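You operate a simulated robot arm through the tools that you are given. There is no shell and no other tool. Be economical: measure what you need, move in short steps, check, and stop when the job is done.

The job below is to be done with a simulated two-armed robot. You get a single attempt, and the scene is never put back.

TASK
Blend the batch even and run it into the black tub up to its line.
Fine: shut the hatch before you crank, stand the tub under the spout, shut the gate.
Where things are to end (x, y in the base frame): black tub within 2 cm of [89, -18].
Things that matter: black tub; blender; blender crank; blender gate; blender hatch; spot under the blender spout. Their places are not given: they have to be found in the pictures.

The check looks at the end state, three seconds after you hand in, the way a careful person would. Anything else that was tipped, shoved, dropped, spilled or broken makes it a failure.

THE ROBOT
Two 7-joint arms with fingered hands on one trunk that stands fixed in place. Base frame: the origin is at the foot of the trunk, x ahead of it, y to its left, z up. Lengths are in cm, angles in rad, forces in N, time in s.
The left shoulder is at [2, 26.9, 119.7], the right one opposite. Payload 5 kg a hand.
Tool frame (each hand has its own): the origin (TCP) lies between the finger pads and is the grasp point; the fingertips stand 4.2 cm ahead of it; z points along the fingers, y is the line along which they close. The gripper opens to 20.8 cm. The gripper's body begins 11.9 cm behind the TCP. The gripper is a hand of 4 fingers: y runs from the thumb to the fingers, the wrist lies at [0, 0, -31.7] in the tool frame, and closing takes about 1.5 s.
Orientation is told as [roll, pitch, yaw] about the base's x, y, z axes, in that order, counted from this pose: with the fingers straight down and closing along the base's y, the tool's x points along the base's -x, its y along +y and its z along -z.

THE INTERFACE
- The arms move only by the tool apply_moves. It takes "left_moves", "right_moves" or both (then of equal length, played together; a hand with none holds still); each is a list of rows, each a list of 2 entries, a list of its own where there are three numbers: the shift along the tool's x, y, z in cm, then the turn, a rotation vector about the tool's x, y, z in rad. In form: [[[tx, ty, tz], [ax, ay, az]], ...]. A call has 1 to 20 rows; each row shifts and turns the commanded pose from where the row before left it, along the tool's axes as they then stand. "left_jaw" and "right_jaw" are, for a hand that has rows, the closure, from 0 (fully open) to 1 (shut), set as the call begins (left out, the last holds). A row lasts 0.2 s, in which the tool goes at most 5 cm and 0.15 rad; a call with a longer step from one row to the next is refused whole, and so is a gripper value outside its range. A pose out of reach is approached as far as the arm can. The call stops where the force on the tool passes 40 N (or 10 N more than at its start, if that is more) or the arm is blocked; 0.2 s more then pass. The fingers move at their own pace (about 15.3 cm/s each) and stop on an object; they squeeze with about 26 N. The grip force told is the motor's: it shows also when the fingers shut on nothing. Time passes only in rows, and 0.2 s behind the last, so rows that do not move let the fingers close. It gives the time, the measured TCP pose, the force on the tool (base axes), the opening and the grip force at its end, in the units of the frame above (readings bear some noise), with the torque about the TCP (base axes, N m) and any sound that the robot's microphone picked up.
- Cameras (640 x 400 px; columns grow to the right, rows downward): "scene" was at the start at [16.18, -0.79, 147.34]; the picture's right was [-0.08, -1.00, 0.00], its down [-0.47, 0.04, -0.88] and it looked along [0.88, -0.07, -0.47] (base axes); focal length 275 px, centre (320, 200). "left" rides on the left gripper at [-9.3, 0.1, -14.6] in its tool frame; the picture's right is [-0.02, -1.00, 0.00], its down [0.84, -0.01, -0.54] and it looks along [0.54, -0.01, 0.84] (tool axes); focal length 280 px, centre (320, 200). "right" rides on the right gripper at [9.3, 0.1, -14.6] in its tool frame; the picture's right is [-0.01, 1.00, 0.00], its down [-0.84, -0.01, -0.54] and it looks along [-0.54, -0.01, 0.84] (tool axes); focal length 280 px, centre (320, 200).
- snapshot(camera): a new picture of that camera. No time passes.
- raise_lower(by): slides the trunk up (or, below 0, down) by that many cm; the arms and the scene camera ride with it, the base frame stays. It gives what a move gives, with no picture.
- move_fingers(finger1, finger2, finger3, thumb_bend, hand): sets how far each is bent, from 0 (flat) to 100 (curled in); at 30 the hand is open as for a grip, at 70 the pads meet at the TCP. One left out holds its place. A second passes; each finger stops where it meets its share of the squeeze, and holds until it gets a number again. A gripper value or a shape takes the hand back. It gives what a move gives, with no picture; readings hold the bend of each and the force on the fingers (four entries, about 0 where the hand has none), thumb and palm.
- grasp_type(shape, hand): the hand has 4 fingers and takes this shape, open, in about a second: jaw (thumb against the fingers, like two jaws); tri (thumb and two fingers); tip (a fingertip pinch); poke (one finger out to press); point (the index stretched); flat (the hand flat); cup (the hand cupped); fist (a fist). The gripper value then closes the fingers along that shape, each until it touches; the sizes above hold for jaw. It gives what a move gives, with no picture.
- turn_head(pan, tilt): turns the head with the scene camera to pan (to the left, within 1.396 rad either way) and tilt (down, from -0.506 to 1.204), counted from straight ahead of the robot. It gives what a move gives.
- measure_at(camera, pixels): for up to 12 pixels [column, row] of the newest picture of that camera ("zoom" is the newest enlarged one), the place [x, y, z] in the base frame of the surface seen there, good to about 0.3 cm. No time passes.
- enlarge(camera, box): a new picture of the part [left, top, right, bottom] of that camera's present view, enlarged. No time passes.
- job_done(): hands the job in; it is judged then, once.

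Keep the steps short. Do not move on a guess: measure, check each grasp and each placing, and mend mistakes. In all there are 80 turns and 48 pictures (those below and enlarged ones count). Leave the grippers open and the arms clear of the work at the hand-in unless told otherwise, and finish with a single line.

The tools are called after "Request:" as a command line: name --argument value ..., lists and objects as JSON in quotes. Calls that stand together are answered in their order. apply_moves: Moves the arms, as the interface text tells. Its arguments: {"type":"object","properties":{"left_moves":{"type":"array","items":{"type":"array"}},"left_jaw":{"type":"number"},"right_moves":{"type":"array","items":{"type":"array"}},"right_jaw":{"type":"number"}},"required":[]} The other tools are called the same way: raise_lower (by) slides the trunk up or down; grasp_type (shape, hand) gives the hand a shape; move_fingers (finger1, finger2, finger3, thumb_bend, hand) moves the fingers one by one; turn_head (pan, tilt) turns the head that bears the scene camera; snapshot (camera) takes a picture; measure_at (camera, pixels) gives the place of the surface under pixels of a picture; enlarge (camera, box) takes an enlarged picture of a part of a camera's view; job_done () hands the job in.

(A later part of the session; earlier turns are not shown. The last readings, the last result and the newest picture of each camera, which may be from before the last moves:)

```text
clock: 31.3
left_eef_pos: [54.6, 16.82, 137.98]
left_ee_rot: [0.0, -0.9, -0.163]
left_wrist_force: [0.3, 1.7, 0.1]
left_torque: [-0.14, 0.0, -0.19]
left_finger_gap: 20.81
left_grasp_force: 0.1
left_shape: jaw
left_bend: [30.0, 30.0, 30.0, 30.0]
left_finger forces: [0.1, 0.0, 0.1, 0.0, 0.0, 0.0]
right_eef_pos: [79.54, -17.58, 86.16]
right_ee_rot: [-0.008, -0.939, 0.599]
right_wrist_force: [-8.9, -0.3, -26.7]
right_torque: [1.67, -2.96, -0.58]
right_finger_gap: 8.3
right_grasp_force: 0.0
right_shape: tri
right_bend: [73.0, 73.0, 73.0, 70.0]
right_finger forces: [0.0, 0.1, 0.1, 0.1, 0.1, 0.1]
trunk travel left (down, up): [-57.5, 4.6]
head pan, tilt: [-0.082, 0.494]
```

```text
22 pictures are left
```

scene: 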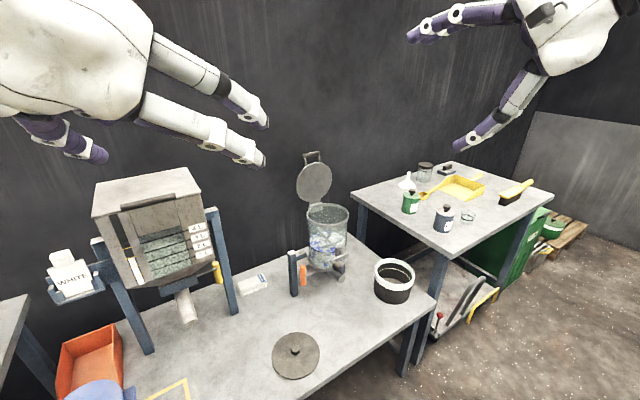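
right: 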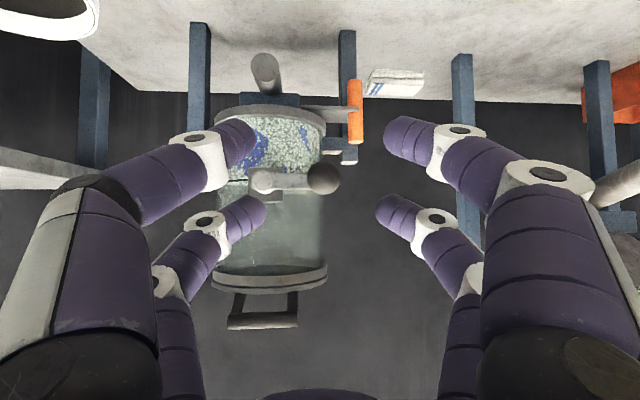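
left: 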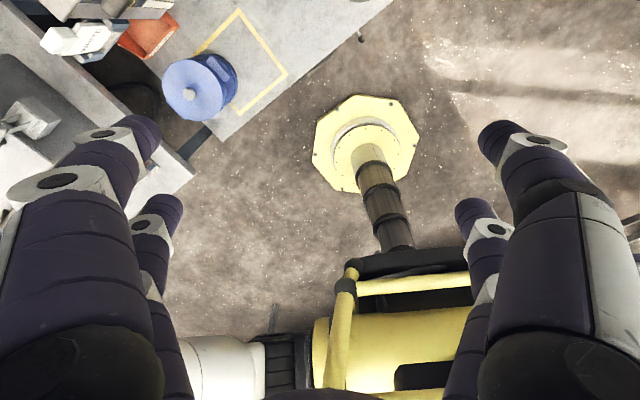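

A 27 N reading appears though nothing looks touched. I hold still for a moment and read again.

Request:
apply_moves --right_moves '[[[0, 0, 0], [0, 0, 0]], [[0, 0, 0], [0, 0, 0]]]'

Request:
turn_head --pan -0.25 --tilt 0.65

Request:
snapshot --camera "scene"

```text
clock: 31.9
left_eef_pos: [54.62, 16.82, 138.13]
left_ee_rot: [0.0, -0.9, -0.163]
left_wrist_force: [-0.2, -0.8, 0.1]
left_torque: [-0.04, -0.06, -0.01]
left_finger_gap: 20.8
left_grasp_force: 0.2
left_shape: jaw
left_bend: [30.0, 30.0, 30.0, 30.0]
left_finger forces: [0.0, 0.1, 0.0, 0.1, 0.1, 0.0]
right_eef_pos: [79.4, -17.6, 86.21]
right_ee_rot: [-0.003, -0.941, 0.594]
right_wrist_force: [-0.4, 0.4, 0.8]
right_torque: [-0.05, 0.0, -0.01]
right_finger_gap: 8.32
right_grasp_force: 0.1
right_shape: tri
right_bend: [73.0, 73.0, 73.0, 70.0]
right_finger forces: [0.0, 0.0, 0.0, 0.2, 0.0, 0.0]
trunk travel left (down, up): [-57.5, 4.6]
head pan, tilt: [-0.082, 0.494]
```

```text
clock: 32.6
left_eef_pos: [54.59, 16.9, 138.08]
left_ee_rot: [0.0, -0.9, -0.163]
left_wrist_force: [0.0, 0.5, -1.0]
left_torque: [0.0, -0.01, -0.02]
left_finger_gap: 20.79
left_grasp_force: 0.1
left_shape: jaw
left_bend: [30.0, 30.0, 30.0, 30.0]
left_finger forces: [0.0, 0.0, 0.0, 0.0, 0.0, 0.0]
right_eef_pos: [79.5, -17.58, 86.09]
right_ee_rot: [0.0, -0.943, 0.594]
right_wrist_force: [-0.3, -0.4, 0.5]
right_torque: [0.0, -0.01, -0.01]
right_finger_gap: 8.3
right_grasp_force: 0.0
right_shape: tri
right_bend: [73.0, 73.0, 73.0, 70.0]
right_finger forces: [0.1, 0.1, 0.0, 0.0, 0.0, 0.1]
trunk travel left (down, up): [-57.5, 4.6]
head pan, tilt: [-0.25, 0.649]
```

```text
21 pictures are left
```

scene: 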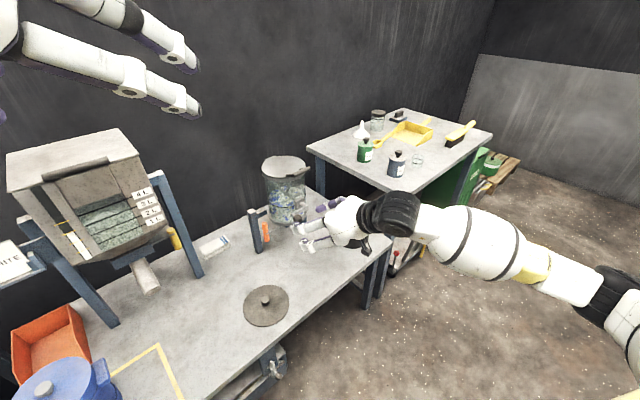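

That was only a transient, and forces are now zero. I measure the knob from the hand camera before advancing.

Request:
measure_at --camera "right" --pixels '[[322, 178], [312, 178], [334, 178], [322, 166], [322, 190], [262, 182], [265, 75]]'

```text
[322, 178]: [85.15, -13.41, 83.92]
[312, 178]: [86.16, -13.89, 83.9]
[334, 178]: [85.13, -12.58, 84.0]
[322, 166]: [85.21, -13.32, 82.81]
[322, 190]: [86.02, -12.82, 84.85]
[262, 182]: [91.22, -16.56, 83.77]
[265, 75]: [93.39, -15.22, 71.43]
```

The knob centre is confirmed at (86.4,-12.7,83.9). I advance 5.7 cm and then close on it.

Request:
apply_moves --right_moves '[[[0, 0.1, 2], [0, 0, 0]], [[0, 0.1, 2], [0, 0, 0]], [[0, 0, 1.7], [0, 0, 0]]]'

Request:
apply_moves --right_moves '[[[0, 0, 0], [0, 0, 0]], [[0, 0, 0], [0, 0, 0]], [[0, 0, 0], [0, 0, 0]], [[0, 0, 0], [0, 0, 0]], [[0, 0, 0], [0, 0, 0]], [[0, 0, 0], [0, 0, 0]]]' --right_jaw 1.0

Request:
snapshot --camera "right"

```text
clock: 33.4
left_eef_pos: [54.61, 16.89, 137.99]
left_ee_rot: [0.002, -0.901, -0.163]
left_wrist_force: [-0.3, 0.2, -0.4]
left_torque: [0.03, 0.0, -0.02]
left_finger_gap: 20.77
left_grasp_force: 0.0
left_shape: jaw
left_bend: [30.0, 30.0, 30.0, 30.0]
left_finger forces: [0.1, 0.0, 0.0, 0.0, 0.1, 0.1]
right_eef_pos: [83.17, -14.74, 82.85]
right_ee_rot: [-0.003, -0.939, 0.594]
right_wrist_force: [-0.3, -0.9, -0.7]
right_torque: [-0.02, 0.07, 0.1]
right_finger_gap: 8.31
right_grasp_force: 0.0
right_shape: tri
right_bend: [73.0, 73.0, 73.0, 70.0]
right_finger forces: [0.0, 0.0, 0.1, 0.0, 0.0, 0.0]
trunk travel left (down, up): [-57.5, 4.6]
head pan, tilt: [-0.25, 0.649]
```

```text
clock: 34.8
left_eef_pos: [54.63, 16.85, 138.08]
left_ee_rot: [-0.002, -0.901, -0.164]
left_wrist_force: [1.2, 0.1, 0.3]
left_torque: [-0.02, -0.02, -0.02]
left_finger_gap: 20.77
left_grasp_force: 0.0
left_shape: jaw
left_bend: [30.0, 30.0, 30.0, 30.0]
left_finger forces: [0.0, 0.0, 0.0, 0.1, 0.0, 0.1]
right_eef_pos: [83.25, -14.76, 82.88]
right_ee_rot: [-0.003, -0.94, 0.593]
right_wrist_force: [2.3, 2.1, -1.4]
right_torque: [0.0, 0.09, 0.01]
right_finger_gap: 0.02
right_grasp_force: 26.6
right_shape: tri
right_bend: [70.0, 72.0, 72.0, 70.0]
right_finger forces: [0.0, 22.6, 22.3, 0.1, 0.0, 0.1]
trunk travel left (down, up): [-57.5, 4.6]
head pan, tilt: [-0.25, 0.649]
```

```text
20 pictures are left
```

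right: 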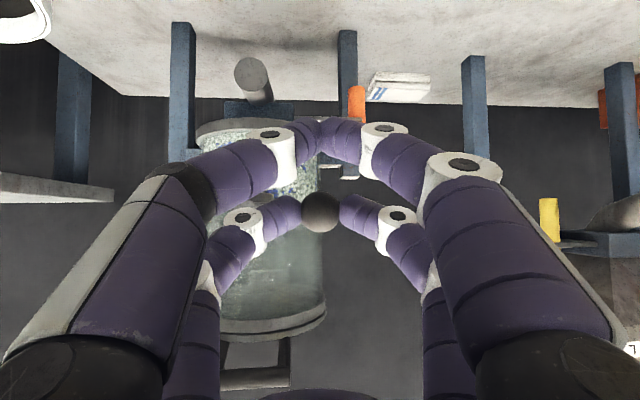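

The knob is held by fingers 2 and 3 at 22 N each. I crank a first half turn over the top in 18° steps on a 5.3 cm circle, keeping the attitude fixed, and watch the forces.

Request:
apply_moves --right_moves '[[[-1.306, -0.257, -0.989], [0, 0, 0]], [[-1.143, -0.748, -0.941], [0, 0, 0]], [[-0.867, -1.164, -0.799], [0, 0, 0]], [[-0.508, -1.468, -0.581], [0, 0, 0]], [[-0.098, -1.627, -0.305], [0, 0, 0]], [[0.32, -1.627, 0.001], [0, 0, 0]], [[0.709, -1.468, 0.307], [0, 0, 0]], [[1.027, -1.164, 0.581], [0, 0, 0]], [[1.245, -0.748, 0.801], [0, 0, 0]], [[1.342, -0.257, 0.941], [0, 0, 0]]]'

Request:
snapshot --camera "right"

```text
clock: 37.0
left_eef_pos: [54.64, 16.85, 138.1]
left_ee_rot: [-0.001, -0.9, -0.164]
left_wrist_force: [0.4, 0.4, 0.5]
left_torque: [0.03, 0.01, 0.02]
left_finger_gap: 20.79
left_grasp_force: 0.0
left_shape: jaw
left_bend: [30.0, 30.0, 30.0, 30.0]
left_finger forces: [0.0, 0.0, 0.1, 0.1, 0.0, 0.0]
right_eef_pos: [88.2, -24.23, 82.96]
right_ee_rot: [-0.001, -0.942, 0.594]
right_wrist_force: [0.8, 0.7, -0.3]
right_torque: [0.01, 0.09, 0.06]
right_finger_gap: 0.0
right_grasp_force: 26.0
right_shape: tri
right_bend: [70.0, 74.0, 75.0, 70.0]
right_finger forces: [0.0, 0.0, 0.0, 0.1, 0.0, 0.0]
trunk travel left (down, up): [-57.5, 4.6]
head pan, tilt: [-0.25, 0.649]
```

```text
19 pictures are left
```

right: 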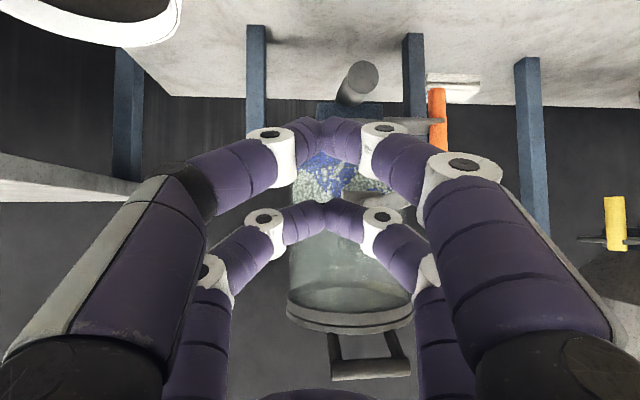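

The fingers closed on nothing, so the knob slipped out. I look from the scene camera to see where the crank is.

Request:
enlarge --camera "scene" --box '[230, 140, 390, 260]'

```text
3.33 times, centred on (310, 200) of scene
```

zoom: 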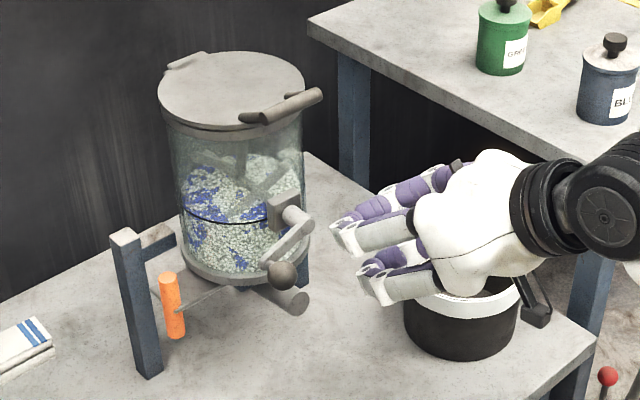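

The crank barely moved: a pinch relies on friction and slips. Instead I'll push the knob from behind with the closed fingertips, following the same circle. The hinge constraint keeps that stable. First I measure where the knob is.

Request:
measure_at --camera "zoom" --pixels '[[282, 275], [270, 275], [295, 275], [282, 264], [282, 287], [265, 266], [305, 220], [290, 215]]'

```text
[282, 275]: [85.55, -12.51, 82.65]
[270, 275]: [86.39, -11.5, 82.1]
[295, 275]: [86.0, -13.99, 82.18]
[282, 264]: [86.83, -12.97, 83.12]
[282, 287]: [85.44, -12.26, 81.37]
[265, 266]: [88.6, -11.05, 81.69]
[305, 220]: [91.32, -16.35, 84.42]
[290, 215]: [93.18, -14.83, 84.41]
```

The knob is at about (86.6,-12.7,81.7), so θ≈-23°. My fingertip is now at the right side (θ=180°) in the knob's plane. I sweep over the top and down so it meets the knob from above and pushes it around, one full turn.

Request:
apply_moves --right_moves '[[[-1.342, 0.257, -0.941], [0, 0, 0]], [[-1.245, 0.748, -0.801], [0, 0, 0]], [[-1.027, 1.164, -0.581], [0, 0, 0]], [[-0.709, 1.468, -0.307], [0, 0, 0]], [[-0.32, 1.627, -0.001], [0, 0, 0]], [[0.098, 1.627, 0.305], [0, 0, 0]], [[0.508, 1.468, 0.581], [0, 0, 0]], [[0.867, 1.164, 0.799], [0, 0, 0]], [[1.143, 0.748, 0.941], [0, 0, 0]], [[1.306, 0.257, 0.989], [0, 0, 0]], [[1.342, -0.257, 0.941], [0, 0, 0]], [[1.245, -0.748, 0.801], [0, 0, 0]], [[1.027, -1.164, 0.581], [0, 0, 0]], [[0.709, -1.468, 0.307], [0, 0, 0]], [[0.32, -1.627, 0.001], [0, 0, 0]], [[-0.098, -1.627, -0.305], [0, 0, 0]], [[-0.508, -1.468, -0.581], [0, 0, 0]], [[-0.867, -1.164, -0.799], [0, 0, 0]], [[-1.143, -0.748, -0.941], [0, 0, 0]], [[-1.306, -0.257, -0.989], [0, 0, 0]]]'

Request:
enlarge --camera "scene" --box '[230, 140, 390, 260]'

```text
clock: 41.2
left_eef_pos: [54.61, 16.88, 138.07]
left_ee_rot: [0.0, -0.899, -0.164]
left_wrist_force: [-0.2, 0.8, 0.5]
left_torque: [0.0, -0.03, -0.01]
left_finger_gap: 20.8
left_grasp_force: 0.1
left_shape: jaw
left_bend: [30.0, 30.0, 30.0, 30.0]
left_finger forces: [0.0, 0.0, 0.0, 0.0, 0.0, 0.1]
right_eef_pos: [88.24, -24.2, 82.97]
right_ee_rot: [-0.003, -0.938, 0.594]
right_wrist_force: [-0.9, -0.2, 0.4]
right_torque: [-0.03, -0.04, -0.08]
right_finger_gap: 0.0
right_grasp_force: 26.2
right_shape: tri
right_bend: [70.0, 73.0, 76.0, 70.0]
right_finger forces: [0.1, 0.1, 0.1, 0.0, 0.0, 0.0]
trunk travel left (down, up): [-57.5, 4.6]
head pan, tilt: [-0.25, 0.649]
```

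```text
3.33 times, centred on (310, 200) of scene
```

zoom: 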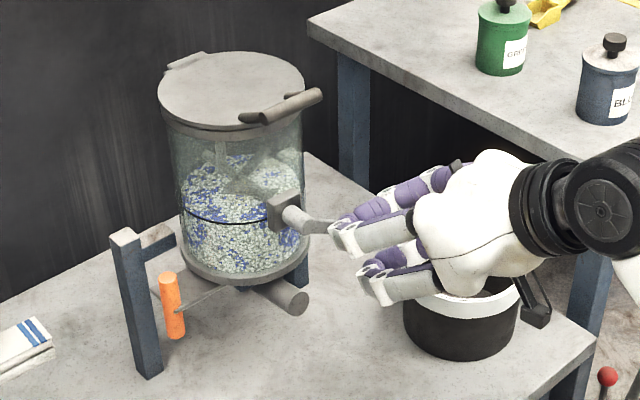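

The crank came round about half a turn and the mix visibly changed. Pushing works, so I go on with two more full turns.

Request:
apply_moves --right_moves '[[[-1.342, 0.257, -0.941], [0, 0, 0]], [[-1.245, 0.748, -0.801], [0, 0, 0]], [[-1.027, 1.164, -0.581], [0, 0, 0]], [[-0.709, 1.468, -0.307], [0, 0, 0]], [[-0.32, 1.627, -0.001], [0, 0, 0]], [[0.098, 1.627, 0.305], [0, 0, 0]], [[0.508, 1.468, 0.581], [0, 0, 0]], [[0.867, 1.164, 0.799], [0, 0, 0]], [[1.143, 0.748, 0.941], [0, 0, 0]], [[1.306, 0.257, 0.989], [0, 0, 0]], [[1.342, -0.257, 0.941], [0, 0, 0]], [[1.245, -0.748, 0.801], [0, 0, 0]], [[1.027, -1.164, 0.581], [0, 0, 0]], [[0.709, -1.468, 0.307], [0, 0, 0]], [[0.32, -1.627, 0.001], [0, 0, 0]], [[-0.098, -1.627, -0.305], [0, 0, 0]], [[-0.508, -1.468, -0.581], [0, 0, 0]], [[-0.867, -1.164, -0.799], [0, 0, 0]], [[-1.143, -0.748, -0.941], [0, 0, 0]], [[-1.306, -0.257, -0.989], [0, 0, 0]]]'

Request:
apply_moves --right_moves '[[[-1.342, 0.257, -0.941], [0, 0, 0]], [[-1.245, 0.748, -0.801], [0, 0, 0]], [[-1.027, 1.164, -0.581], [0, 0, 0]], [[-0.709, 1.468, -0.307], [0, 0, 0]], [[-0.32, 1.627, -0.001], [0, 0, 0]], [[0.098, 1.627, 0.305], [0, 0, 0]], [[0.508, 1.468, 0.581], [0, 0, 0]], [[0.867, 1.164, 0.799], [0, 0, 0]], [[1.143, 0.748, 0.941], [0, 0, 0]], [[1.306, 0.257, 0.989], [0, 0, 0]], [[1.342, -0.257, 0.941], [0, 0, 0]], [[1.245, -0.748, 0.801], [0, 0, 0]], [[1.027, -1.164, 0.581], [0, 0, 0]], [[0.709, -1.468, 0.307], [0, 0, 0]], [[0.32, -1.627, 0.001], [0, 0, 0]], [[-0.098, -1.627, -0.305], [0, 0, 0]], [[-0.508, -1.468, -0.581], [0, 0, 0]], [[-0.867, -1.164, -0.799], [0, 0, 0]], [[-1.143, -0.748, -0.941], [0, 0, 0]], [[-1.306, -0.257, -0.989], [0, 0, 0]]]'

Request:
enlarge --camera "scene" --box '[230, 140, 390, 260]'

```text
clock: 45.4
left_eef_pos: [54.63, 16.86, 138.1]
left_ee_rot: [0.0, -0.9, -0.164]
left_wrist_force: [0.5, -0.5, 0.0]
left_torque: [0.01, -0.02, 0.0]
left_finger_gap: 20.74
left_grasp_force: 0.1
left_shape: jaw
left_bend: [30.0, 30.0, 30.0, 30.0]
left_finger forces: [0.1, 0.0, 0.0, 0.1, 0.1, 0.1]
right_eef_pos: [88.03, -24.13, 83.1]
right_ee_rot: [-0.001, -0.94, 0.593]
right_wrist_force: [-1.3, 0.8, -1.2]
right_torque: [0.0, 0.0, 0.02]
right_finger_gap: 0.0
right_grasp_force: 25.9
right_shape: tri
right_bend: [70.0, 73.0, 76.0, 70.0]
right_finger forces: [0.0, 0.1, 0.0, 0.0, 0.0, 0.1]
trunk travel left (down, up): [-57.5, 4.6]
head pan, tilt: [-0.25, 0.649]
```

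```text
clock: 46.3
left_eef_pos: [54.58, 16.83, 138.12]
left_ee_rot: [0.001, -0.899, -0.164]
left_wrist_force: [-1.6, 1.0, 0.6]
left_torque: [-0.03, -0.04, -0.01]
left_finger_gap: 20.78
left_grasp_force: 0.0
left_shape: jaw
left_bend: [30.0, 30.0, 30.0, 30.0]
left_finger forces: [0.0, 0.0, 0.1, 0.0, 0.0, 0.0]
right_eef_pos: [86.53, -22.11, 86.24]
right_ee_rot: [0.003, -0.921, 0.591]
right_wrist_force: [0.7, 0.4, -12.7]
right_torque: [-0.55, 0.31, -0.11]
right_finger_gap: 0.01
right_grasp_force: 25.7
right_shape: tri
right_bend: [70.0, 72.0, 76.0, 70.0]
right_finger forces: [0.1, 0.0, 0.0, 0.1, 0.0, 0.1]
trunk travel left (down, up): [-57.5, 4.6]
head pan, tilt: [-0.25, 0.649]
stopped in row 4 (right hand): the force on the tool passed its limit at 44 N (the readings are from after the stop); the commanded pose is now the measured one
```

```text
3.33 times, centred on (310, 200) of scene
```

zoom: 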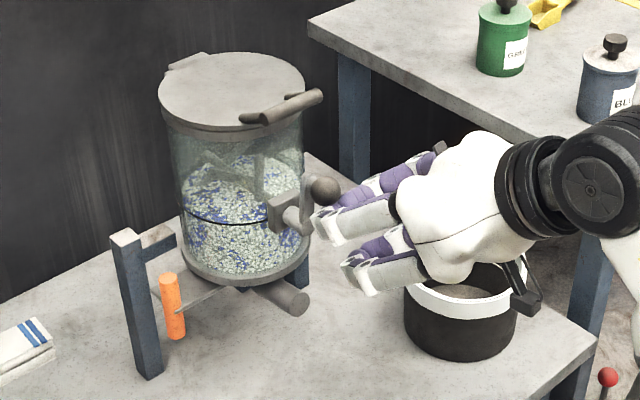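

The blend is much more even. The push stopped with the finger slightly inside the knob's circle. I back off outward 1.8 cm and repeat the turn on a slightly larger circle (5.8 cm).

Request:
apply_moves --right_moves '[[[-0.12, -1.787, -0.344], [0, 0, 0]], [[-1.07, 1.341, -0.587], [0, 0, 0]], [[-0.711, 1.648, -0.282], [0, 0, 0]], [[-0.276, 1.787, 0.055], [0, 0, 0]], [[0.186, 1.768, 0.39], [0, 0, 0]], [[0.62, 1.559, 0.676], [0, 0, 0]], [[1.009, 1.202, 0.908], [0, 0, 0]], [[1.291, 0.735, 1.047], [0, 0, 0]], [[1.441, 0.189, 1.078], [0, 0, 0]], [[1.464, -0.377, 1.013], [0, 0, 0]], [[1.33, -0.894, 0.841], [0, 0, 0]], [[1.07, -1.341, 0.587], [0, 0, 0]], [[0.711, -1.648, 0.282], [0, 0, 0]], [[0.276, -1.787, -0.055], [0, 0, 0]], [[-0.186, -1.768, -0.39], [0, 0, 0]], [[-0.62, -1.559, -0.676], [0, 0, 0]], [[-1.009, -1.202, -0.908], [0, 0, 0]], [[-1.291, -0.735, -1.047], [0, 0, 0]], [[-1.441, -0.189, -1.078], [0, 0, 0]]]'

Request:
enlarge --camera "scene" --box '[230, 140, 390, 260]'

```text
clock: 46.8
left_eef_pos: [54.56, 16.96, 138.03]
left_ee_rot: [-0.001, -0.9, -0.163]
left_wrist_force: [-1.2, 0.7, -0.2]
left_torque: [-0.03, -0.09, -0.01]
left_finger_gap: 20.81
left_grasp_force: 0.1
left_shape: jaw
left_bend: [30.0, 30.0, 30.0, 30.0]
left_finger forces: [0.1, 0.1, 0.1, 0.0, 0.0, 0.0]
right_eef_pos: [87.08, -23.13, 86.17]
right_ee_rot: [0.008, -0.905, 0.589]
right_wrist_force: [-0.9, 5.2, -12.2]
right_torque: [-0.65, 0.32, 0.06]
right_finger_gap: 0.0
right_grasp_force: 26.2
right_shape: tri
right_bend: [70.0, 72.0, 76.0, 70.0]
right_finger forces: [0.0, 0.0, 0.0, 0.1, 0.0, 0.1]
trunk travel left (down, up): [-57.5, 4.6]
head pan, tilt: [-0.25, 0.649]
stopped in row 2 (right hand): the force on the tool passed its limit at 46 N (the readings are from after the stop); the commanded pose is now the measured one
```

```text
3.33 times, centred on (310, 200) of scene
```

zoom: 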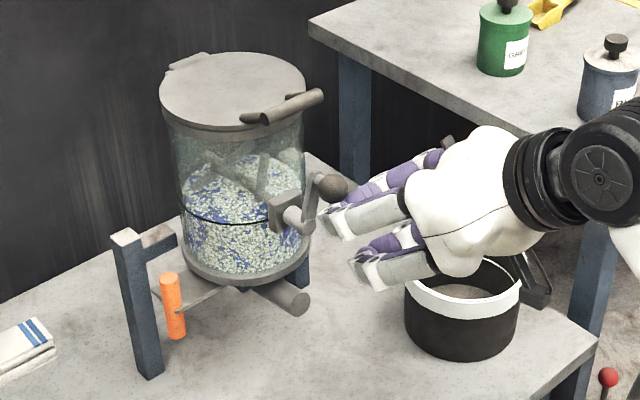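

I measure the knob and fingers now to see how they touch.

Request:
measure_at --camera "zoom" --pixels '[[332, 188], [322, 188], [342, 188], [332, 178], [310, 200], [305, 225], [328, 222], [340, 228], [345, 200], [362, 270]]'

Request:
enlarge --camera "right" --box '[160, 60, 480, 300]'

```text
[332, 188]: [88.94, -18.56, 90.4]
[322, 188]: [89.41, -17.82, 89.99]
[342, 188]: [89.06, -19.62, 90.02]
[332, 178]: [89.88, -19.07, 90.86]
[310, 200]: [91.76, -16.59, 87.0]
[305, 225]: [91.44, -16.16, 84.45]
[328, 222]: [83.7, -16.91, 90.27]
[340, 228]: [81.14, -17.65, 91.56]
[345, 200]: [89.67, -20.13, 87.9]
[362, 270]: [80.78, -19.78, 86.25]
```

```text
1.67 times, centred on (320, 180) of right
```

zoom: 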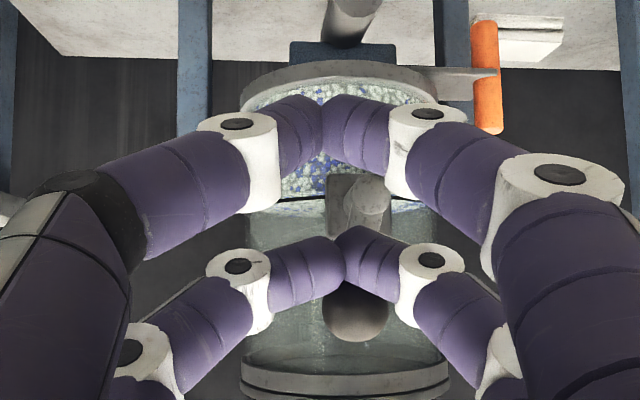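

The knob's circle is 5.8–5.9 cm, and the finger was pushing straight up under it. I go down, out and round to the knob's right side, restore the pitch, and push on with a 6.15 cm circle.

Request:
apply_moves --right_moves '[[[0.472, -0.993, 0.202], [0, -0.035, 0]], [[-0.241, -1.192, -0.348], [0, 0, 0]], [[-0.97, 0, -0.707], [0, 0, 0]], [[-0.99, 0.298, -0.679], [0, 0, 0]], [[-0.176, 1.39, 0.071], [0, 0, 0]], [[-0.176, 1.39, 0.071], [0, 0, 0]], [[-0.035, 1.092, 0.132], [0, 0, 0]], [[-0.371, 1.887, -0.001], [0, 0, 0]], [[0.114, 1.887, 0.354], [0, 0, 0]], [[0.589, 1.703, 0.674], [0, 0, 0]], [[1.006, 1.35, 0.927], [0, 0, 0]], [[1.326, 0.868, 1.092], [0, 0, 0]], [[1.515, 0.298, 1.147], [0, 0, 0]], [[1.557, -0.298, 1.092], [0, 0, 0]], [[1.444, -0.868, 0.929], [0, 0, 0]], [[1.191, -1.35, 0.674], [0, 0, 0]], [[0.822, -1.703, 0.356], [0, 0, 0]], [[0.371, -1.887, 0.001], [0, 0, 0]], [[-0.114, -1.887, -0.354], [0, 0, 0]], [[-0.589, -1.703, -0.674], [0, 0, 0]]]'

```text
clock: 47.5
left_eef_pos: [54.56, 16.82, 138.1]
left_ee_rot: [-0.001, -0.902, -0.164]
left_wrist_force: [-0.5, -0.4, -0.7]
left_torque: [-0.01, -0.03, 0.0]
left_finger_gap: 20.78
left_grasp_force: 0.1
left_shape: jaw
left_bend: [30.0, 30.0, 30.0, 30.0]
left_finger forces: [0.1, 0.1, 0.0, 0.1, 0.1, 0.0]
right_eef_pos: [87.53, -24.82, 85.92]
right_ee_rot: [0.017, -0.932, 0.588]
right_wrist_force: [-4.5, 2.3, -8.5]
right_torque: [-0.44, 0.12, 0.21]
right_finger_gap: 0.02
right_grasp_force: 26.2
right_shape: tri
right_bend: [70.0, 73.0, 76.0, 70.0]
right_finger forces: [0.1, 0.1, 0.1, 0.0, 0.0, 0.0]
trunk travel left (down, up): [-57.5, 4.6]
head pan, tilt: [-0.25, 0.649]
stopped in row 3 (right hand): the force on the tool passed its limit at 44 N (the readings are from after the stop); the commanded pose is now the measured one
```

The knob was still riding on the finger. I drop lower, go further out to its right, come up, and push left over the top at half speed.

Request:
apply_moves --right_moves '[[[1.038, -0.993, 0.614], [0, 0, 0]], [[0.095, -1.39, -0.13], [0, 0, 0]], [[-1.293, 0, -0.942], [0, 0, 0]], [[-1.212, 0, -0.884], [0, 0, 0]], [[-0.23, 0.993, -0.025], [0, 0, 0]], [[-0.223, 0.894, -0.034], [0, 0, 0]], [[-0.223, 0.894, -0.034], [0, 0, 0]], [[-0.223, 0.894, -0.034], [0, 0, 0]], [[-0.223, 0.894, -0.034], [0, 0, 0]], [[-0.142, 0.894, 0.025], [0, 0, 0]], [[-0.061, 0.894, 0.084], [0, 0, 0]], [[-0.061, 0.894, 0.084], [0, 0, 0]], [[-0.061, 0.894, 0.084], [0, 0, 0]], [[0.02, 0.894, 0.143], [0, 0, 0]], [[0.1, 0.894, 0.202], [0, 0, 0]], [[0.262, 0.894, 0.319], [0, 0, 0]], [[0.43, 0.794, 0.428], [0, 0, 0]], [[0.599, 0.695, 0.536], [0, 0, 0]], [[0.693, 0.497, 0.577], [0, 0, 0]], [[0.781, 0.397, 0.626], [0, 0, 0]]]'

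Request:
enlarge --camera "scene" --box '[230, 140, 390, 260]'

```text
clock: 51.7
left_eef_pos: [54.66, 16.9, 138.07]
left_ee_rot: [0.0, -0.9, -0.166]
left_wrist_force: [-0.3, -0.5, -0.5]
left_torque: [-0.04, 0.0, 0.02]
left_finger_gap: 20.79
left_grasp_force: 0.0
left_shape: jaw
left_bend: [30.0, 30.0, 30.0, 30.0]
left_finger forces: [0.1, 0.0, 0.0, 0.0, 0.0, 0.0]
right_eef_pos: [82.73, -15.23, 85.15]
right_ee_rot: [0.015, -0.933, 0.588]
right_wrist_force: [0.1, -0.4, 0.6]
right_torque: [-0.01, 0.07, 0.04]
right_finger_gap: 0.02
right_grasp_force: 26.0
right_shape: tri
right_bend: [70.0, 73.0, 76.0, 70.0]
right_finger forces: [0.0, 0.0, 0.1, 0.0, 0.0, 0.1]
trunk travel left (down, up): [-57.5, 4.6]
head pan, tilt: [-0.25, 0.649]
```

```text
3.33 times, centred on (310, 200) of scene
```

zoom: 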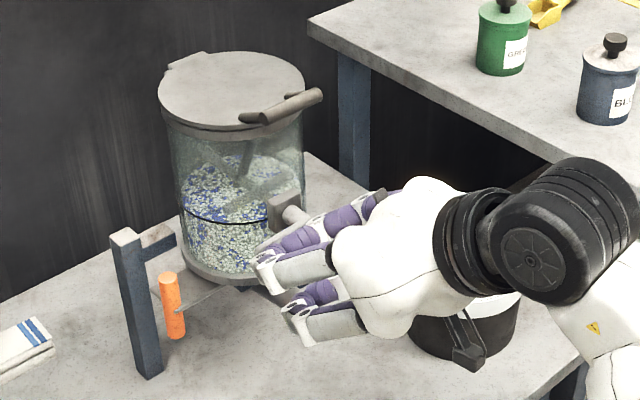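

That passed over the top without trouble and the blend keeps improving. I continue down the left, under and up the right side at the gentler pace.

Request:
apply_moves --right_moves '[[[0.685, 0.616, 0.588], [0, 0, 0]], [[0.82, 0.169, 0.623], [0, 0, 0]], [[0.849, -0.02, 0.617], [0, 0, 0]], [[0.838, -0.199, 0.582], [0, 0, 0]], [[0.977, -0.467, 0.645], [0, 0, 0]], [[0.888, -0.695, 0.548], [0, 0, 0]], [[0.765, -0.904, 0.427], [0, 0, 0]], [[0.605, -1.053, 0.29], [0, 0, 0]], [[0.427, -1.172, 0.143], [0, 0, 0]], [[0.229, -1.231, -0.009], [0, 0, 0]], [[0.012, -1.241, -0.169], [0, 0, 0]], [[-0.201, -1.202, -0.319], [0, 0, 0]], [[-0.402, -1.102, -0.451], [0, 0, 0]], [[-0.581, -0.953, -0.56], [0, 0, 0]], [[-0.748, -0.765, -0.655], [0, 0, 0]], [[-0.876, -0.546, -0.717], [0, 0, 0]], [[-0.958, -0.298, -0.741], [0, 0, 0]], [[-1.015, -0.05, -0.747], [0, 0, 0]]]'

Request:
enlarge --camera "scene" --box '[230, 140, 390, 260]'

```text
clock: 55.5
left_eef_pos: [54.68, 16.81, 138.21]
left_ee_rot: [0.001, -0.901, -0.165]
left_wrist_force: [0.2, 0.7, -0.6]
left_torque: [0.0, 0.03, 0.03]
left_finger_gap: 20.8
left_grasp_force: 0.1
left_shape: jaw
left_bend: [30.0, 30.0, 30.0, 30.0]
left_finger forces: [0.0, 0.0, 0.0, 0.0, 0.0, 0.1]
right_eef_pos: [87.81, -25.23, 83.2]
right_ee_rot: [0.015, -0.935, 0.589]
right_wrist_force: [-3.4, 0.6, -1.3]
right_torque: [-0.03, -0.04, 0.09]
right_finger_gap: 0.0
right_grasp_force: 25.9
right_shape: tri
right_bend: [70.0, 73.0, 76.0, 70.0]
right_finger forces: [0.0, 0.1, 0.0, 0.0, 0.1, 0.0]
trunk travel left (down, up): [-57.5, 4.6]
head pan, tilt: [-0.25, 0.649]
```

```text
3.33 times, centred on (310, 200) of scene
```

zoom: 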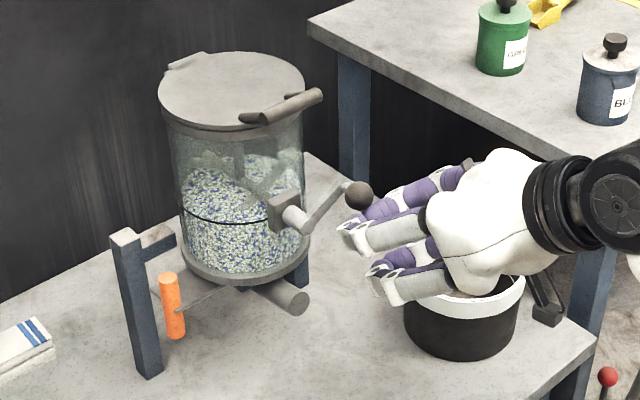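

The blend is nearly even. I do one more complete turn as two calls: over the top from outside, then around the bottom.

Request:
apply_moves --right_moves '[[[-0.737, 0.149, -0.516], [0, 0, 0]], [[-0.737, 0.149, -0.516], [0, 0, 0]], [[0.876, -0.993, 0.496], [0, 0, 0]], [[0.088, -1.291, -0.121], [0, 0, 0]], [[-1.293, 0, -0.942], [0, 0, 0]], [[-1.293, 0, -0.942], [0, 0, 0]], [[-0.526, 0.596, -0.297], [0, 0, 0]], [[-0.33, 1.291, -0.056], [0, 0, 0]], [[-0.33, 1.291, -0.056], [0, 0, 0]], [[-0.371, 1.291, -0.085], [0, 0, 0]], [[-0.209, 1.291, 0.033], [0, 0, 0]], [[-0.128, 1.291, 0.092], [0, 0, 0]], [[-0.048, 1.291, 0.15], [0, 0, 0]], [[0.074, 1.291, 0.239], [0, 0, 0]], [[0.282, 1.192, 0.377], [0, 0, 0]], [[0.538, 0.993, 0.535], [0, 0, 0]], [[0.673, 0.794, 0.604], [0, 0, 0]], [[0.767, 0.596, 0.645], [0, 0, 0]], [[0.862, 0.397, 0.685], [0, 0, 0]]]'

Request:
apply_moves --right_moves '[[[1.007, 0.387, 0.79], [0, 0, 0]], [[1.267, -0.099, 0.91], [0, 0, 0]], [[1.238, -0.497, 0.831], [0, 0, 0]], [[1.116, -0.854, 0.692], [0, 0, 0]], [[0.912, -1.162, 0.498], [0, 0, 0]], [[0.662, -1.4, 0.281], [0, 0, 0]], [[0.363, -1.519, 0.046], [0, 0, 0]], [[0.025, -1.549, -0.204], [0, 0, 0]], [[-0.303, -1.48, -0.434], [0, 0, 0]], [[-0.606, -1.301, -0.629], [0, 0, 0]], [[-0.875, -1.023, -0.785], [0, 0, 0]], [[-1.091, -0.695, -0.895], [0, 0, 0]], [[-1.214, -0.318, -0.931], [0, 0, 0]], [[-0.656, -0.109, -0.493], [0, 0, 0]]]'

```text
clock: 59.5
left_eef_pos: [54.65, 16.86, 138.11]
left_ee_rot: [-0.001, -0.902, -0.165]
left_wrist_force: [-0.5, -0.8, -0.7]
left_torque: [0.01, 0.04, 0.03]
left_finger_gap: 20.78
left_grasp_force: 0.1
left_shape: jaw
left_bend: [30.0, 30.0, 30.0, 30.0]
left_finger forces: [0.1, 0.0, 0.0, 0.0, 0.0, 0.1]
right_eef_pos: [82.21, -14.81, 84.53]
right_ee_rot: [0.014, -0.933, 0.589]
right_wrist_force: [-0.1, 0.6, 0.6]
right_torque: [0.0, 0.02, 0.02]
right_finger_gap: 0.03
right_grasp_force: 25.9
right_shape: tri
right_bend: [70.0, 73.0, 76.0, 70.0]
right_finger forces: [0.0, 0.0, 0.1, 0.1, 0.0, 0.1]
trunk travel left (down, up): [-57.5, 4.6]
head pan, tilt: [-0.25, 0.649]
```

```text
clock: 62.5
left_eef_pos: [54.59, 16.86, 138.14]
left_ee_rot: [0.002, -0.901, -0.164]
left_wrist_force: [-0.5, -0.3, 0.5]
left_torque: [0.04, 0.0, 0.0]
left_finger_gap: 20.8
left_grasp_force: 0.0
left_shape: jaw
left_bend: [30.0, 30.0, 30.0, 30.0]
left_finger forces: [0.1, 0.1, 0.1, 0.0, 0.1, 0.1]
right_eef_pos: [87.8, -25.13, 83.12]
right_ee_rot: [0.015, -0.933, 0.587]
right_wrist_force: [-3.3, 1.3, -2.4]
right_torque: [-0.05, 0.01, 0.07]
right_finger_gap: 0.0
right_grasp_force: 26.0
right_shape: tri
right_bend: [70.0, 73.0, 76.0, 70.0]
right_finger forces: [0.0, 0.0, 0.0, 0.0, 0.0, 0.1]
trunk travel left (down, up): [-57.5, 4.6]
head pan, tilt: [-0.25, 0.649]
```

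The full turn went cleanly and the hand is back at the same start point. I repeat it for another two turns.

Request:
apply_moves --right_moves '[[[-0.737, 0.149, -0.516], [0, 0, 0]], [[-0.737, 0.149, -0.516], [0, 0, 0]], [[0.876, -0.993, 0.496], [0, 0, 0]], [[0.088, -1.291, -0.121], [0, 0, 0]], [[-1.293, 0, -0.942], [0, 0, 0]], [[-1.293, 0, -0.942], [0, 0, 0]], [[-0.526, 0.596, -0.297], [0, 0, 0]], [[-0.33, 1.291, -0.056], [0, 0, 0]], [[-0.33, 1.291, -0.056], [0, 0, 0]], [[-0.371, 1.291, -0.085], [0, 0, 0]], [[-0.209, 1.291, 0.033], [0, 0, 0]], [[-0.128, 1.291, 0.092], [0, 0, 0]], [[-0.048, 1.291, 0.15], [0, 0, 0]], [[0.074, 1.291, 0.239], [0, 0, 0]], [[0.282, 1.192, 0.377], [0, 0, 0]], [[0.538, 0.993, 0.535], [0, 0, 0]], [[0.673, 0.794, 0.604], [0, 0, 0]], [[0.767, 0.596, 0.645], [0, 0, 0]], [[0.862, 0.397, 0.685], [0, 0, 0]]]'

Request:
apply_moves --right_moves '[[[1.007, 0.387, 0.79], [0, 0, 0]], [[1.267, -0.099, 0.91], [0, 0, 0]], [[1.238, -0.497, 0.831], [0, 0, 0]], [[1.116, -0.854, 0.692], [0, 0, 0]], [[0.912, -1.162, 0.498], [0, 0, 0]], [[0.662, -1.4, 0.281], [0, 0, 0]], [[0.363, -1.519, 0.046], [0, 0, 0]], [[0.025, -1.549, -0.204], [0, 0, 0]], [[-0.303, -1.48, -0.434], [0, 0, 0]], [[-0.606, -1.301, -0.629], [0, 0, 0]], [[-0.875, -1.023, -0.785], [0, 0, 0]], [[-1.091, -0.695, -0.895], [0, 0, 0]], [[-1.214, -0.318, -0.931], [0, 0, 0]], [[-0.656, -0.109, -0.493], [0, 0, 0]]]'

Request:
apply_moves --right_moves '[[[-0.737, 0.149, -0.516], [0, 0, 0]], [[-0.737, 0.149, -0.516], [0, 0, 0]], [[0.876, -0.993, 0.496], [0, 0, 0]], [[0.088, -1.291, -0.121], [0, 0, 0]], [[-1.293, 0, -0.942], [0, 0, 0]], [[-1.293, 0, -0.942], [0, 0, 0]], [[-0.526, 0.596, -0.297], [0, 0, 0]], [[-0.33, 1.291, -0.056], [0, 0, 0]], [[-0.33, 1.291, -0.056], [0, 0, 0]], [[-0.371, 1.291, -0.085], [0, 0, 0]], [[-0.209, 1.291, 0.033], [0, 0, 0]], [[-0.128, 1.291, 0.092], [0, 0, 0]], [[-0.048, 1.291, 0.15], [0, 0, 0]], [[0.074, 1.291, 0.239], [0, 0, 0]], [[0.282, 1.192, 0.377], [0, 0, 0]], [[0.538, 0.993, 0.535], [0, 0, 0]], [[0.673, 0.794, 0.604], [0, 0, 0]], [[0.767, 0.596, 0.645], [0, 0, 0]], [[0.862, 0.397, 0.685], [0, 0, 0]]]'

Request:
apply_moves --right_moves '[[[1.007, 0.387, 0.79], [0, 0, 0]], [[1.267, -0.099, 0.91], [0, 0, 0]], [[1.238, -0.497, 0.831], [0, 0, 0]], [[1.116, -0.854, 0.692], [0, 0, 0]], [[0.912, -1.162, 0.498], [0, 0, 0]], [[0.662, -1.4, 0.281], [0, 0, 0]], [[0.363, -1.519, 0.046], [0, 0, 0]], [[0.025, -1.549, -0.204], [0, 0, 0]], [[-0.303, -1.48, -0.434], [0, 0, 0]], [[-0.606, -1.301, -0.629], [0, 0, 0]], [[-0.875, -1.023, -0.785], [0, 0, 0]], [[-1.091, -0.695, -0.895], [0, 0, 0]], [[-1.214, -0.318, -0.931], [0, 0, 0]], [[-0.656, -0.109, -0.493], [0, 0, 0]]]'

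Request:
enlarge --camera "scene" --box '[240, 140, 340, 220]'

```text
clock: 66.5
left_eef_pos: [54.63, 16.82, 138.06]
left_ee_rot: [0.0, -0.9, -0.164]
left_wrist_force: [-0.1, -0.4, 0.2]
left_torque: [0.01, 0.01, 0.05]
left_finger_gap: 20.79
left_grasp_force: 0.0
left_shape: jaw
left_bend: [30.0, 30.0, 30.0, 30.0]
left_finger forces: [0.0, 0.1, 0.0, 0.0, 0.0, 0.0]
right_eef_pos: [82.38, -14.86, 84.49]
right_ee_rot: [0.014, -0.934, 0.586]
right_wrist_force: [-0.1, 0.0, 0.1]
right_torque: [-0.01, -0.01, 0.03]
right_finger_gap: 0.0
right_grasp_force: 25.7
right_shape: tri
right_bend: [70.0, 73.0, 76.0, 70.0]
right_finger forces: [0.0, 0.1, 0.0, 0.1, 0.0, 0.0]
trunk travel left (down, up): [-57.5, 4.6]
head pan, tilt: [-0.25, 0.649]
```

```text
clock: 69.5
left_eef_pos: [54.67, 16.78, 138.07]
left_ee_rot: [0.0, -0.899, -0.164]
left_wrist_force: [1.8, 0.6, -0.3]
left_torque: [-0.03, 0.0, 0.01]
left_finger_gap: 20.81
left_grasp_force: 0.1
left_shape: jaw
left_bend: [30.0, 30.0, 30.0, 30.0]
left_finger forces: [0.0, 0.0, 0.1, 0.0, 0.0, 0.0]
right_eef_pos: [87.91, -25.06, 83.34]
right_ee_rot: [0.012, -0.933, 0.587]
right_wrist_force: [-2.9, 0.1, -1.8]
right_torque: [-0.03, -0.02, 0.11]
right_finger_gap: 0.0
right_grasp_force: 25.7
right_shape: tri
right_bend: [70.0, 73.0, 76.0, 70.0]
right_finger forces: [0.0, 0.0, 0.0, 0.0, 0.0, 0.0]
trunk travel left (down, up): [-57.5, 4.6]
head pan, tilt: [-0.25, 0.649]
```

```text
clock: 73.5
left_eef_pos: [54.61, 16.9, 137.98]
left_ee_rot: [0.0, -0.901, -0.165]
left_wrist_force: [0.2, -0.5, -0.3]
left_torque: [0.0, 0.02, -0.01]
left_finger_gap: 20.79
left_grasp_force: 0.0
left_shape: jaw
left_bend: [30.0, 30.0, 30.0, 30.0]
left_finger forces: [0.0, 0.0, 0.1, 0.0, 0.1, 0.0]
right_eef_pos: [82.42, -14.78, 84.51]
right_ee_rot: [0.015, -0.934, 0.591]
right_wrist_force: [-0.3, -0.1, 1.3]
right_torque: [0.0, 0.03, 0.0]
right_finger_gap: 0.0
right_grasp_force: 25.7
right_shape: tri
right_bend: [70.0, 73.0, 76.0, 70.0]
right_finger forces: [0.1, 0.0, 0.1, 0.0, 0.0, 0.1]
trunk travel left (down, up): [-57.5, 4.6]
head pan, tilt: [-0.25, 0.649]
```

```text
clock: 76.5
left_eef_pos: [54.62, 16.83, 138.06]
left_ee_rot: [0.0, -0.901, -0.164]
left_wrist_force: [0.1, 0.4, 0.5]
left_torque: [-0.01, -0.02, 0.01]
left_finger_gap: 20.81
left_grasp_force: 0.2
left_shape: jaw
left_bend: [30.0, 30.0, 30.0, 30.0]
left_finger forces: [0.1, 0.1, 0.0, 0.1, 0.1, 0.1]
right_eef_pos: [87.7, -24.98, 83.1]
right_ee_rot: [0.014, -0.933, 0.587]
right_wrist_force: [-1.9, 0.9, -1.6]
right_torque: [-0.08, 0.03, 0.07]
right_finger_gap: 0.0
right_grasp_force: 26.3
right_shape: tri
right_bend: [70.0, 73.0, 76.0, 70.0]
right_finger forces: [0.1, 0.1, 0.1, 0.1, 0.1, 0.0]
trunk travel left (down, up): [-57.5, 4.6]
head pan, tilt: [-0.25, 0.649]
```

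```text
5.00 times, centred on (290, 180) of scene
```

zoom: 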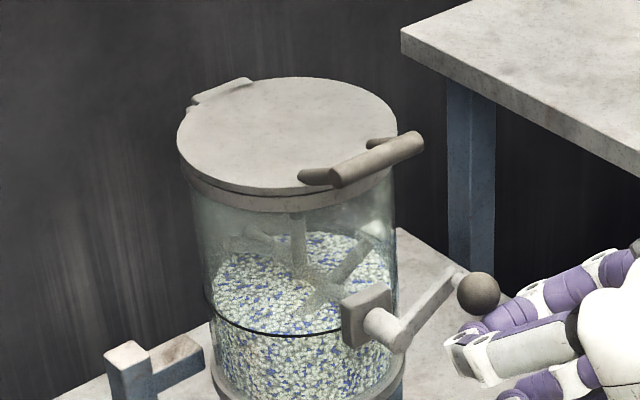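

The blend looks even all through. I do one more turn for safety, then back the hand away from the knob.

Request:
apply_moves --right_moves '[[[-0.737, 0.149, -0.516], [0, 0, 0]], [[-0.737, 0.149, -0.516], [0, 0, 0]], [[0.876, -0.993, 0.496], [0, 0, 0]], [[0.088, -1.291, -0.121], [0, 0, 0]], [[-1.293, 0, -0.942], [0, 0, 0]], [[-1.293, 0, -0.942], [0, 0, 0]], [[-0.526, 0.596, -0.297], [0, 0, 0]], [[-0.33, 1.291, -0.056], [0, 0, 0]], [[-0.33, 1.291, -0.056], [0, 0, 0]], [[-0.371, 1.291, -0.085], [0, 0, 0]], [[-0.209, 1.291, 0.033], [0, 0, 0]], [[-0.128, 1.291, 0.092], [0, 0, 0]], [[-0.048, 1.291, 0.15], [0, 0, 0]], [[0.074, 1.291, 0.239], [0, 0, 0]], [[0.282, 1.192, 0.377], [0, 0, 0]], [[0.538, 0.993, 0.535], [0, 0, 0]], [[0.673, 0.794, 0.604], [0, 0, 0]], [[0.767, 0.596, 0.645], [0, 0, 0]], [[0.862, 0.397, 0.685], [0, 0, 0]]]'

Request:
apply_moves --right_moves '[[[1.007, 0.387, 0.79], [0, 0, 0]], [[1.267, -0.099, 0.91], [0, 0, 0]], [[1.238, -0.497, 0.831], [0, 0, 0]], [[1.116, -0.854, 0.692], [0, 0, 0]], [[0.912, -1.162, 0.498], [0, 0, 0]], [[0.662, -1.4, 0.281], [0, 0, 0]], [[0.363, -1.519, 0.046], [0, 0, 0]], [[0.025, -1.549, -0.204], [0, 0, 0]], [[-0.303, -1.48, -0.434], [0, 0, 0]], [[-0.606, -1.301, -0.629], [0, 0, 0]], [[-0.875, -1.023, -0.785], [0, 0, 0]], [[-1.091, -0.695, -0.895], [0, 0, 0]], [[-1.214, -0.318, -0.931], [0, 0, 0]], [[-0.656, -0.109, -0.493], [0, 0, 0]]]'

Request:
apply_moves --right_moves '[[[0.4, -0.5, -1], [0, 0, 0]], [[0, 0, -3], [0, 0, 0]], [[0, 0, -4], [0, 0, 0]], [[0, 0, -4], [0, 0, 0]], [[0, 0, -4], [0, 0, 0]], [[0, 0, -4], [0, 0, 0]]]'

Request:
grasp_type --hand "right" --shape "jaw"

Request:
snapshot --camera "scene"

```text
clock: 80.5
left_eef_pos: [54.53, 16.82, 138.09]
left_ee_rot: [0.001, -0.9, -0.164]
left_wrist_force: [-1.0, 0.0, 0.6]
left_torque: [0.02, 0.01, 0.02]
left_finger_gap: 20.79
left_grasp_force: 0.0
left_shape: jaw
left_bend: [30.0, 30.0, 30.0, 30.0]
left_finger forces: [0.0, 0.1, 0.1, 0.0, 0.0, 0.0]
right_eef_pos: [82.4, -14.72, 84.44]
right_ee_rot: [0.012, -0.934, 0.589]
right_wrist_force: [-0.1, -0.6, 0.1]
right_torque: [0.03, 0.02, -0.01]
right_finger_gap: 0.0
right_grasp_force: 26.4
right_shape: tri
right_bend: [70.0, 73.0, 76.0, 70.0]
right_finger forces: [0.0, 0.0, 0.0, 0.0, 0.0, 0.0]
trunk travel left (down, up): [-57.5, 4.6]
head pan, tilt: [-0.25, 0.649]
```

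```text
clock: 83.5
left_eef_pos: [54.63, 16.87, 138.14]
left_ee_rot: [0.0, -0.9, -0.163]
left_wrist_force: [-0.7, 0.5, -0.6]
left_torque: [0.0, -0.03, -0.02]
left_finger_gap: 20.79
left_grasp_force: 0.1
left_shape: jaw
left_bend: [30.0, 30.0, 30.0, 30.0]
left_finger forces: [0.1, 0.0, 0.0, 0.0, 0.1, 0.1]
right_eef_pos: [87.7, -25.0, 83.17]
right_ee_rot: [0.014, -0.932, 0.587]
right_wrist_force: [-2.2, 0.9, -2.5]
right_torque: [-0.08, 0.03, 0.07]
right_finger_gap: 0.0
right_grasp_force: 25.7
right_shape: tri
right_bend: [70.0, 73.0, 76.0, 70.0]
right_finger forces: [0.0, 0.0, 0.0, 0.0, 0.0, 0.0]
trunk travel left (down, up): [-57.5, 4.6]
head pan, tilt: [-0.25, 0.649]
```

```text
clock: 84.9
left_eef_pos: [54.55, 16.8, 138.15]
left_ee_rot: [0.0, -0.899, -0.165]
left_wrist_force: [-1.1, 0.0, 0.4]
left_torque: [0.01, -0.03, 0.03]
left_finger_gap: 20.78
left_grasp_force: 0.1
left_shape: jaw
left_bend: [30.0, 30.0, 30.0, 30.0]
left_finger forces: [0.0, 0.1, 0.0, 0.1, 0.1, 0.1]
right_eef_pos: [74.65, -34.71, 94.57]
right_ee_rot: [0.016, -0.931, 0.586]
right_wrist_force: [-0.9, -0.7, 0.2]
right_torque: [0.01, -0.03, -0.03]
right_finger_gap: 0.0
right_grasp_force: 26.1
right_shape: tri
right_bend: [70.0, 73.0, 76.0, 70.0]
right_finger forces: [0.0, 0.0, 0.1, 0.0, 0.0, 0.0]
trunk travel left (down, up): [-57.5, 4.6]
head pan, tilt: [-0.25, 0.649]
```

```text
clock: 85.8
left_eef_pos: [54.65, 16.85, 138.08]
left_ee_rot: [0.0, -0.901, -0.164]
left_wrist_force: [-0.3, 0.2, -0.1]
left_torque: [0.0, -0.04, -0.01]
left_finger_gap: 20.76
left_grasp_force: 0.0
left_shape: jaw
left_bend: [30.0, 30.0, 30.0, 30.0]
left_finger forces: [0.1, 0.0, 0.1, 0.1, 0.0, 0.0]
right_eef_pos: [74.78, -34.68, 94.65]
right_ee_rot: [0.013, -0.934, 0.588]
right_wrist_force: [0.9, 0.1, 0.0]
right_torque: [0.02, 0.03, -0.02]
right_finger_gap: 20.8
right_grasp_force: 0.2
right_shape: jaw
right_bend: [30.0, 30.0, 30.0, 30.0]
right_finger forces: [0.1, 0.1, 0.0, 0.0, 0.1, 0.0]
trunk travel left (down, up): [-57.5, 4.6]
head pan, tilt: [-0.25, 0.649]
```

```text
10 pictures are left
```

scene: 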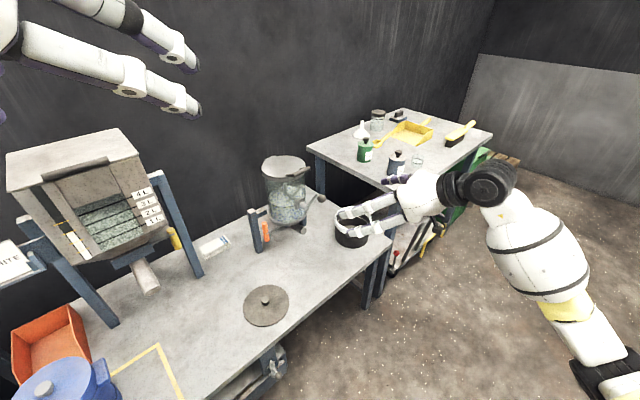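

The hand is open in jaw and clear. Next I measure the tub again, the side table's near corner and the table edge around it.

Request:
measure_at --camera "scene" --pixels '[[309, 147], [388, 190], [392, 170], [340, 210], [353, 218], [351, 242], [370, 228], [336, 226], [391, 240], [303, 230], [320, 200], [300, 232]]'

Request:
apply_moves --right_moves '[[[0, 0, 0], [0, 0.118, 0]], [[0, 0, 0], [0, 0.118, 0]], [[0, 0, 0], [0.082, 0, 0.098]], [[0, 0, 0], [0.082, 0, 0.098]], [[0, 0, 0], [0.082, 0, 0.098]], [[0, 0, 0], [0.082, 0, 0.098]], [[0, 0, 0], [0.082, 0, 0.098]]]'

Request:
enlarge --camera "scene" --box '[250, 140, 410, 260]'

```text
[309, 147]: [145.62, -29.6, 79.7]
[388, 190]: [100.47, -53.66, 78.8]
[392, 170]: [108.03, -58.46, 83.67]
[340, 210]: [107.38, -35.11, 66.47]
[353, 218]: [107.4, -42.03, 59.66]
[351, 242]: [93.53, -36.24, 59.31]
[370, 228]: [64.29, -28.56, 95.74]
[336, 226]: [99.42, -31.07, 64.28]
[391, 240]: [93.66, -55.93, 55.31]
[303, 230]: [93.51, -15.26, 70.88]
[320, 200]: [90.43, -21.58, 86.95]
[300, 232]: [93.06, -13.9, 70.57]
```

```text
clock: 87.4
left_eef_pos: [54.7, 16.9, 138.12]
left_ee_rot: [0.0, -0.9, -0.161]
left_wrist_force: [0.5, 0.4, 0.3]
left_torque: [-0.01, -0.03, -0.02]
left_finger_gap: 20.8
left_grasp_force: 0.0
left_shape: jaw
left_bend: [30.0, 30.0, 30.0, 30.0]
left_finger forces: [0.0, 0.1, 0.0, 0.0, 0.1, 0.0]
right_eef_pos: [74.73, -34.76, 94.63]
right_ee_rot: [0.009, -0.694, -0.047]
right_wrist_force: [0.5, 0.4, -0.3]
right_torque: [0.0, 0.01, 0.06]
right_finger_gap: 20.77
right_grasp_force: 0.1
right_shape: jaw
right_bend: [30.0, 30.0, 30.0, 30.0]
right_finger forces: [0.1, 0.1, 0.0, 0.0, 0.0, 0.0]
trunk travel left (down, up): [-57.5, 4.6]
head pan, tilt: [-0.25, 0.649]
```

```text
3.33 times, centred on (330, 200) of scene
```

zoom: 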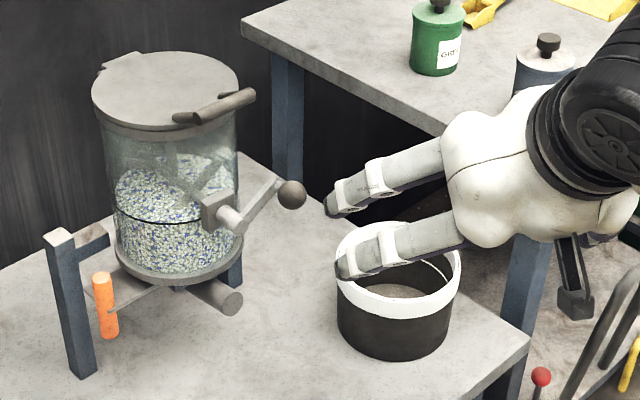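

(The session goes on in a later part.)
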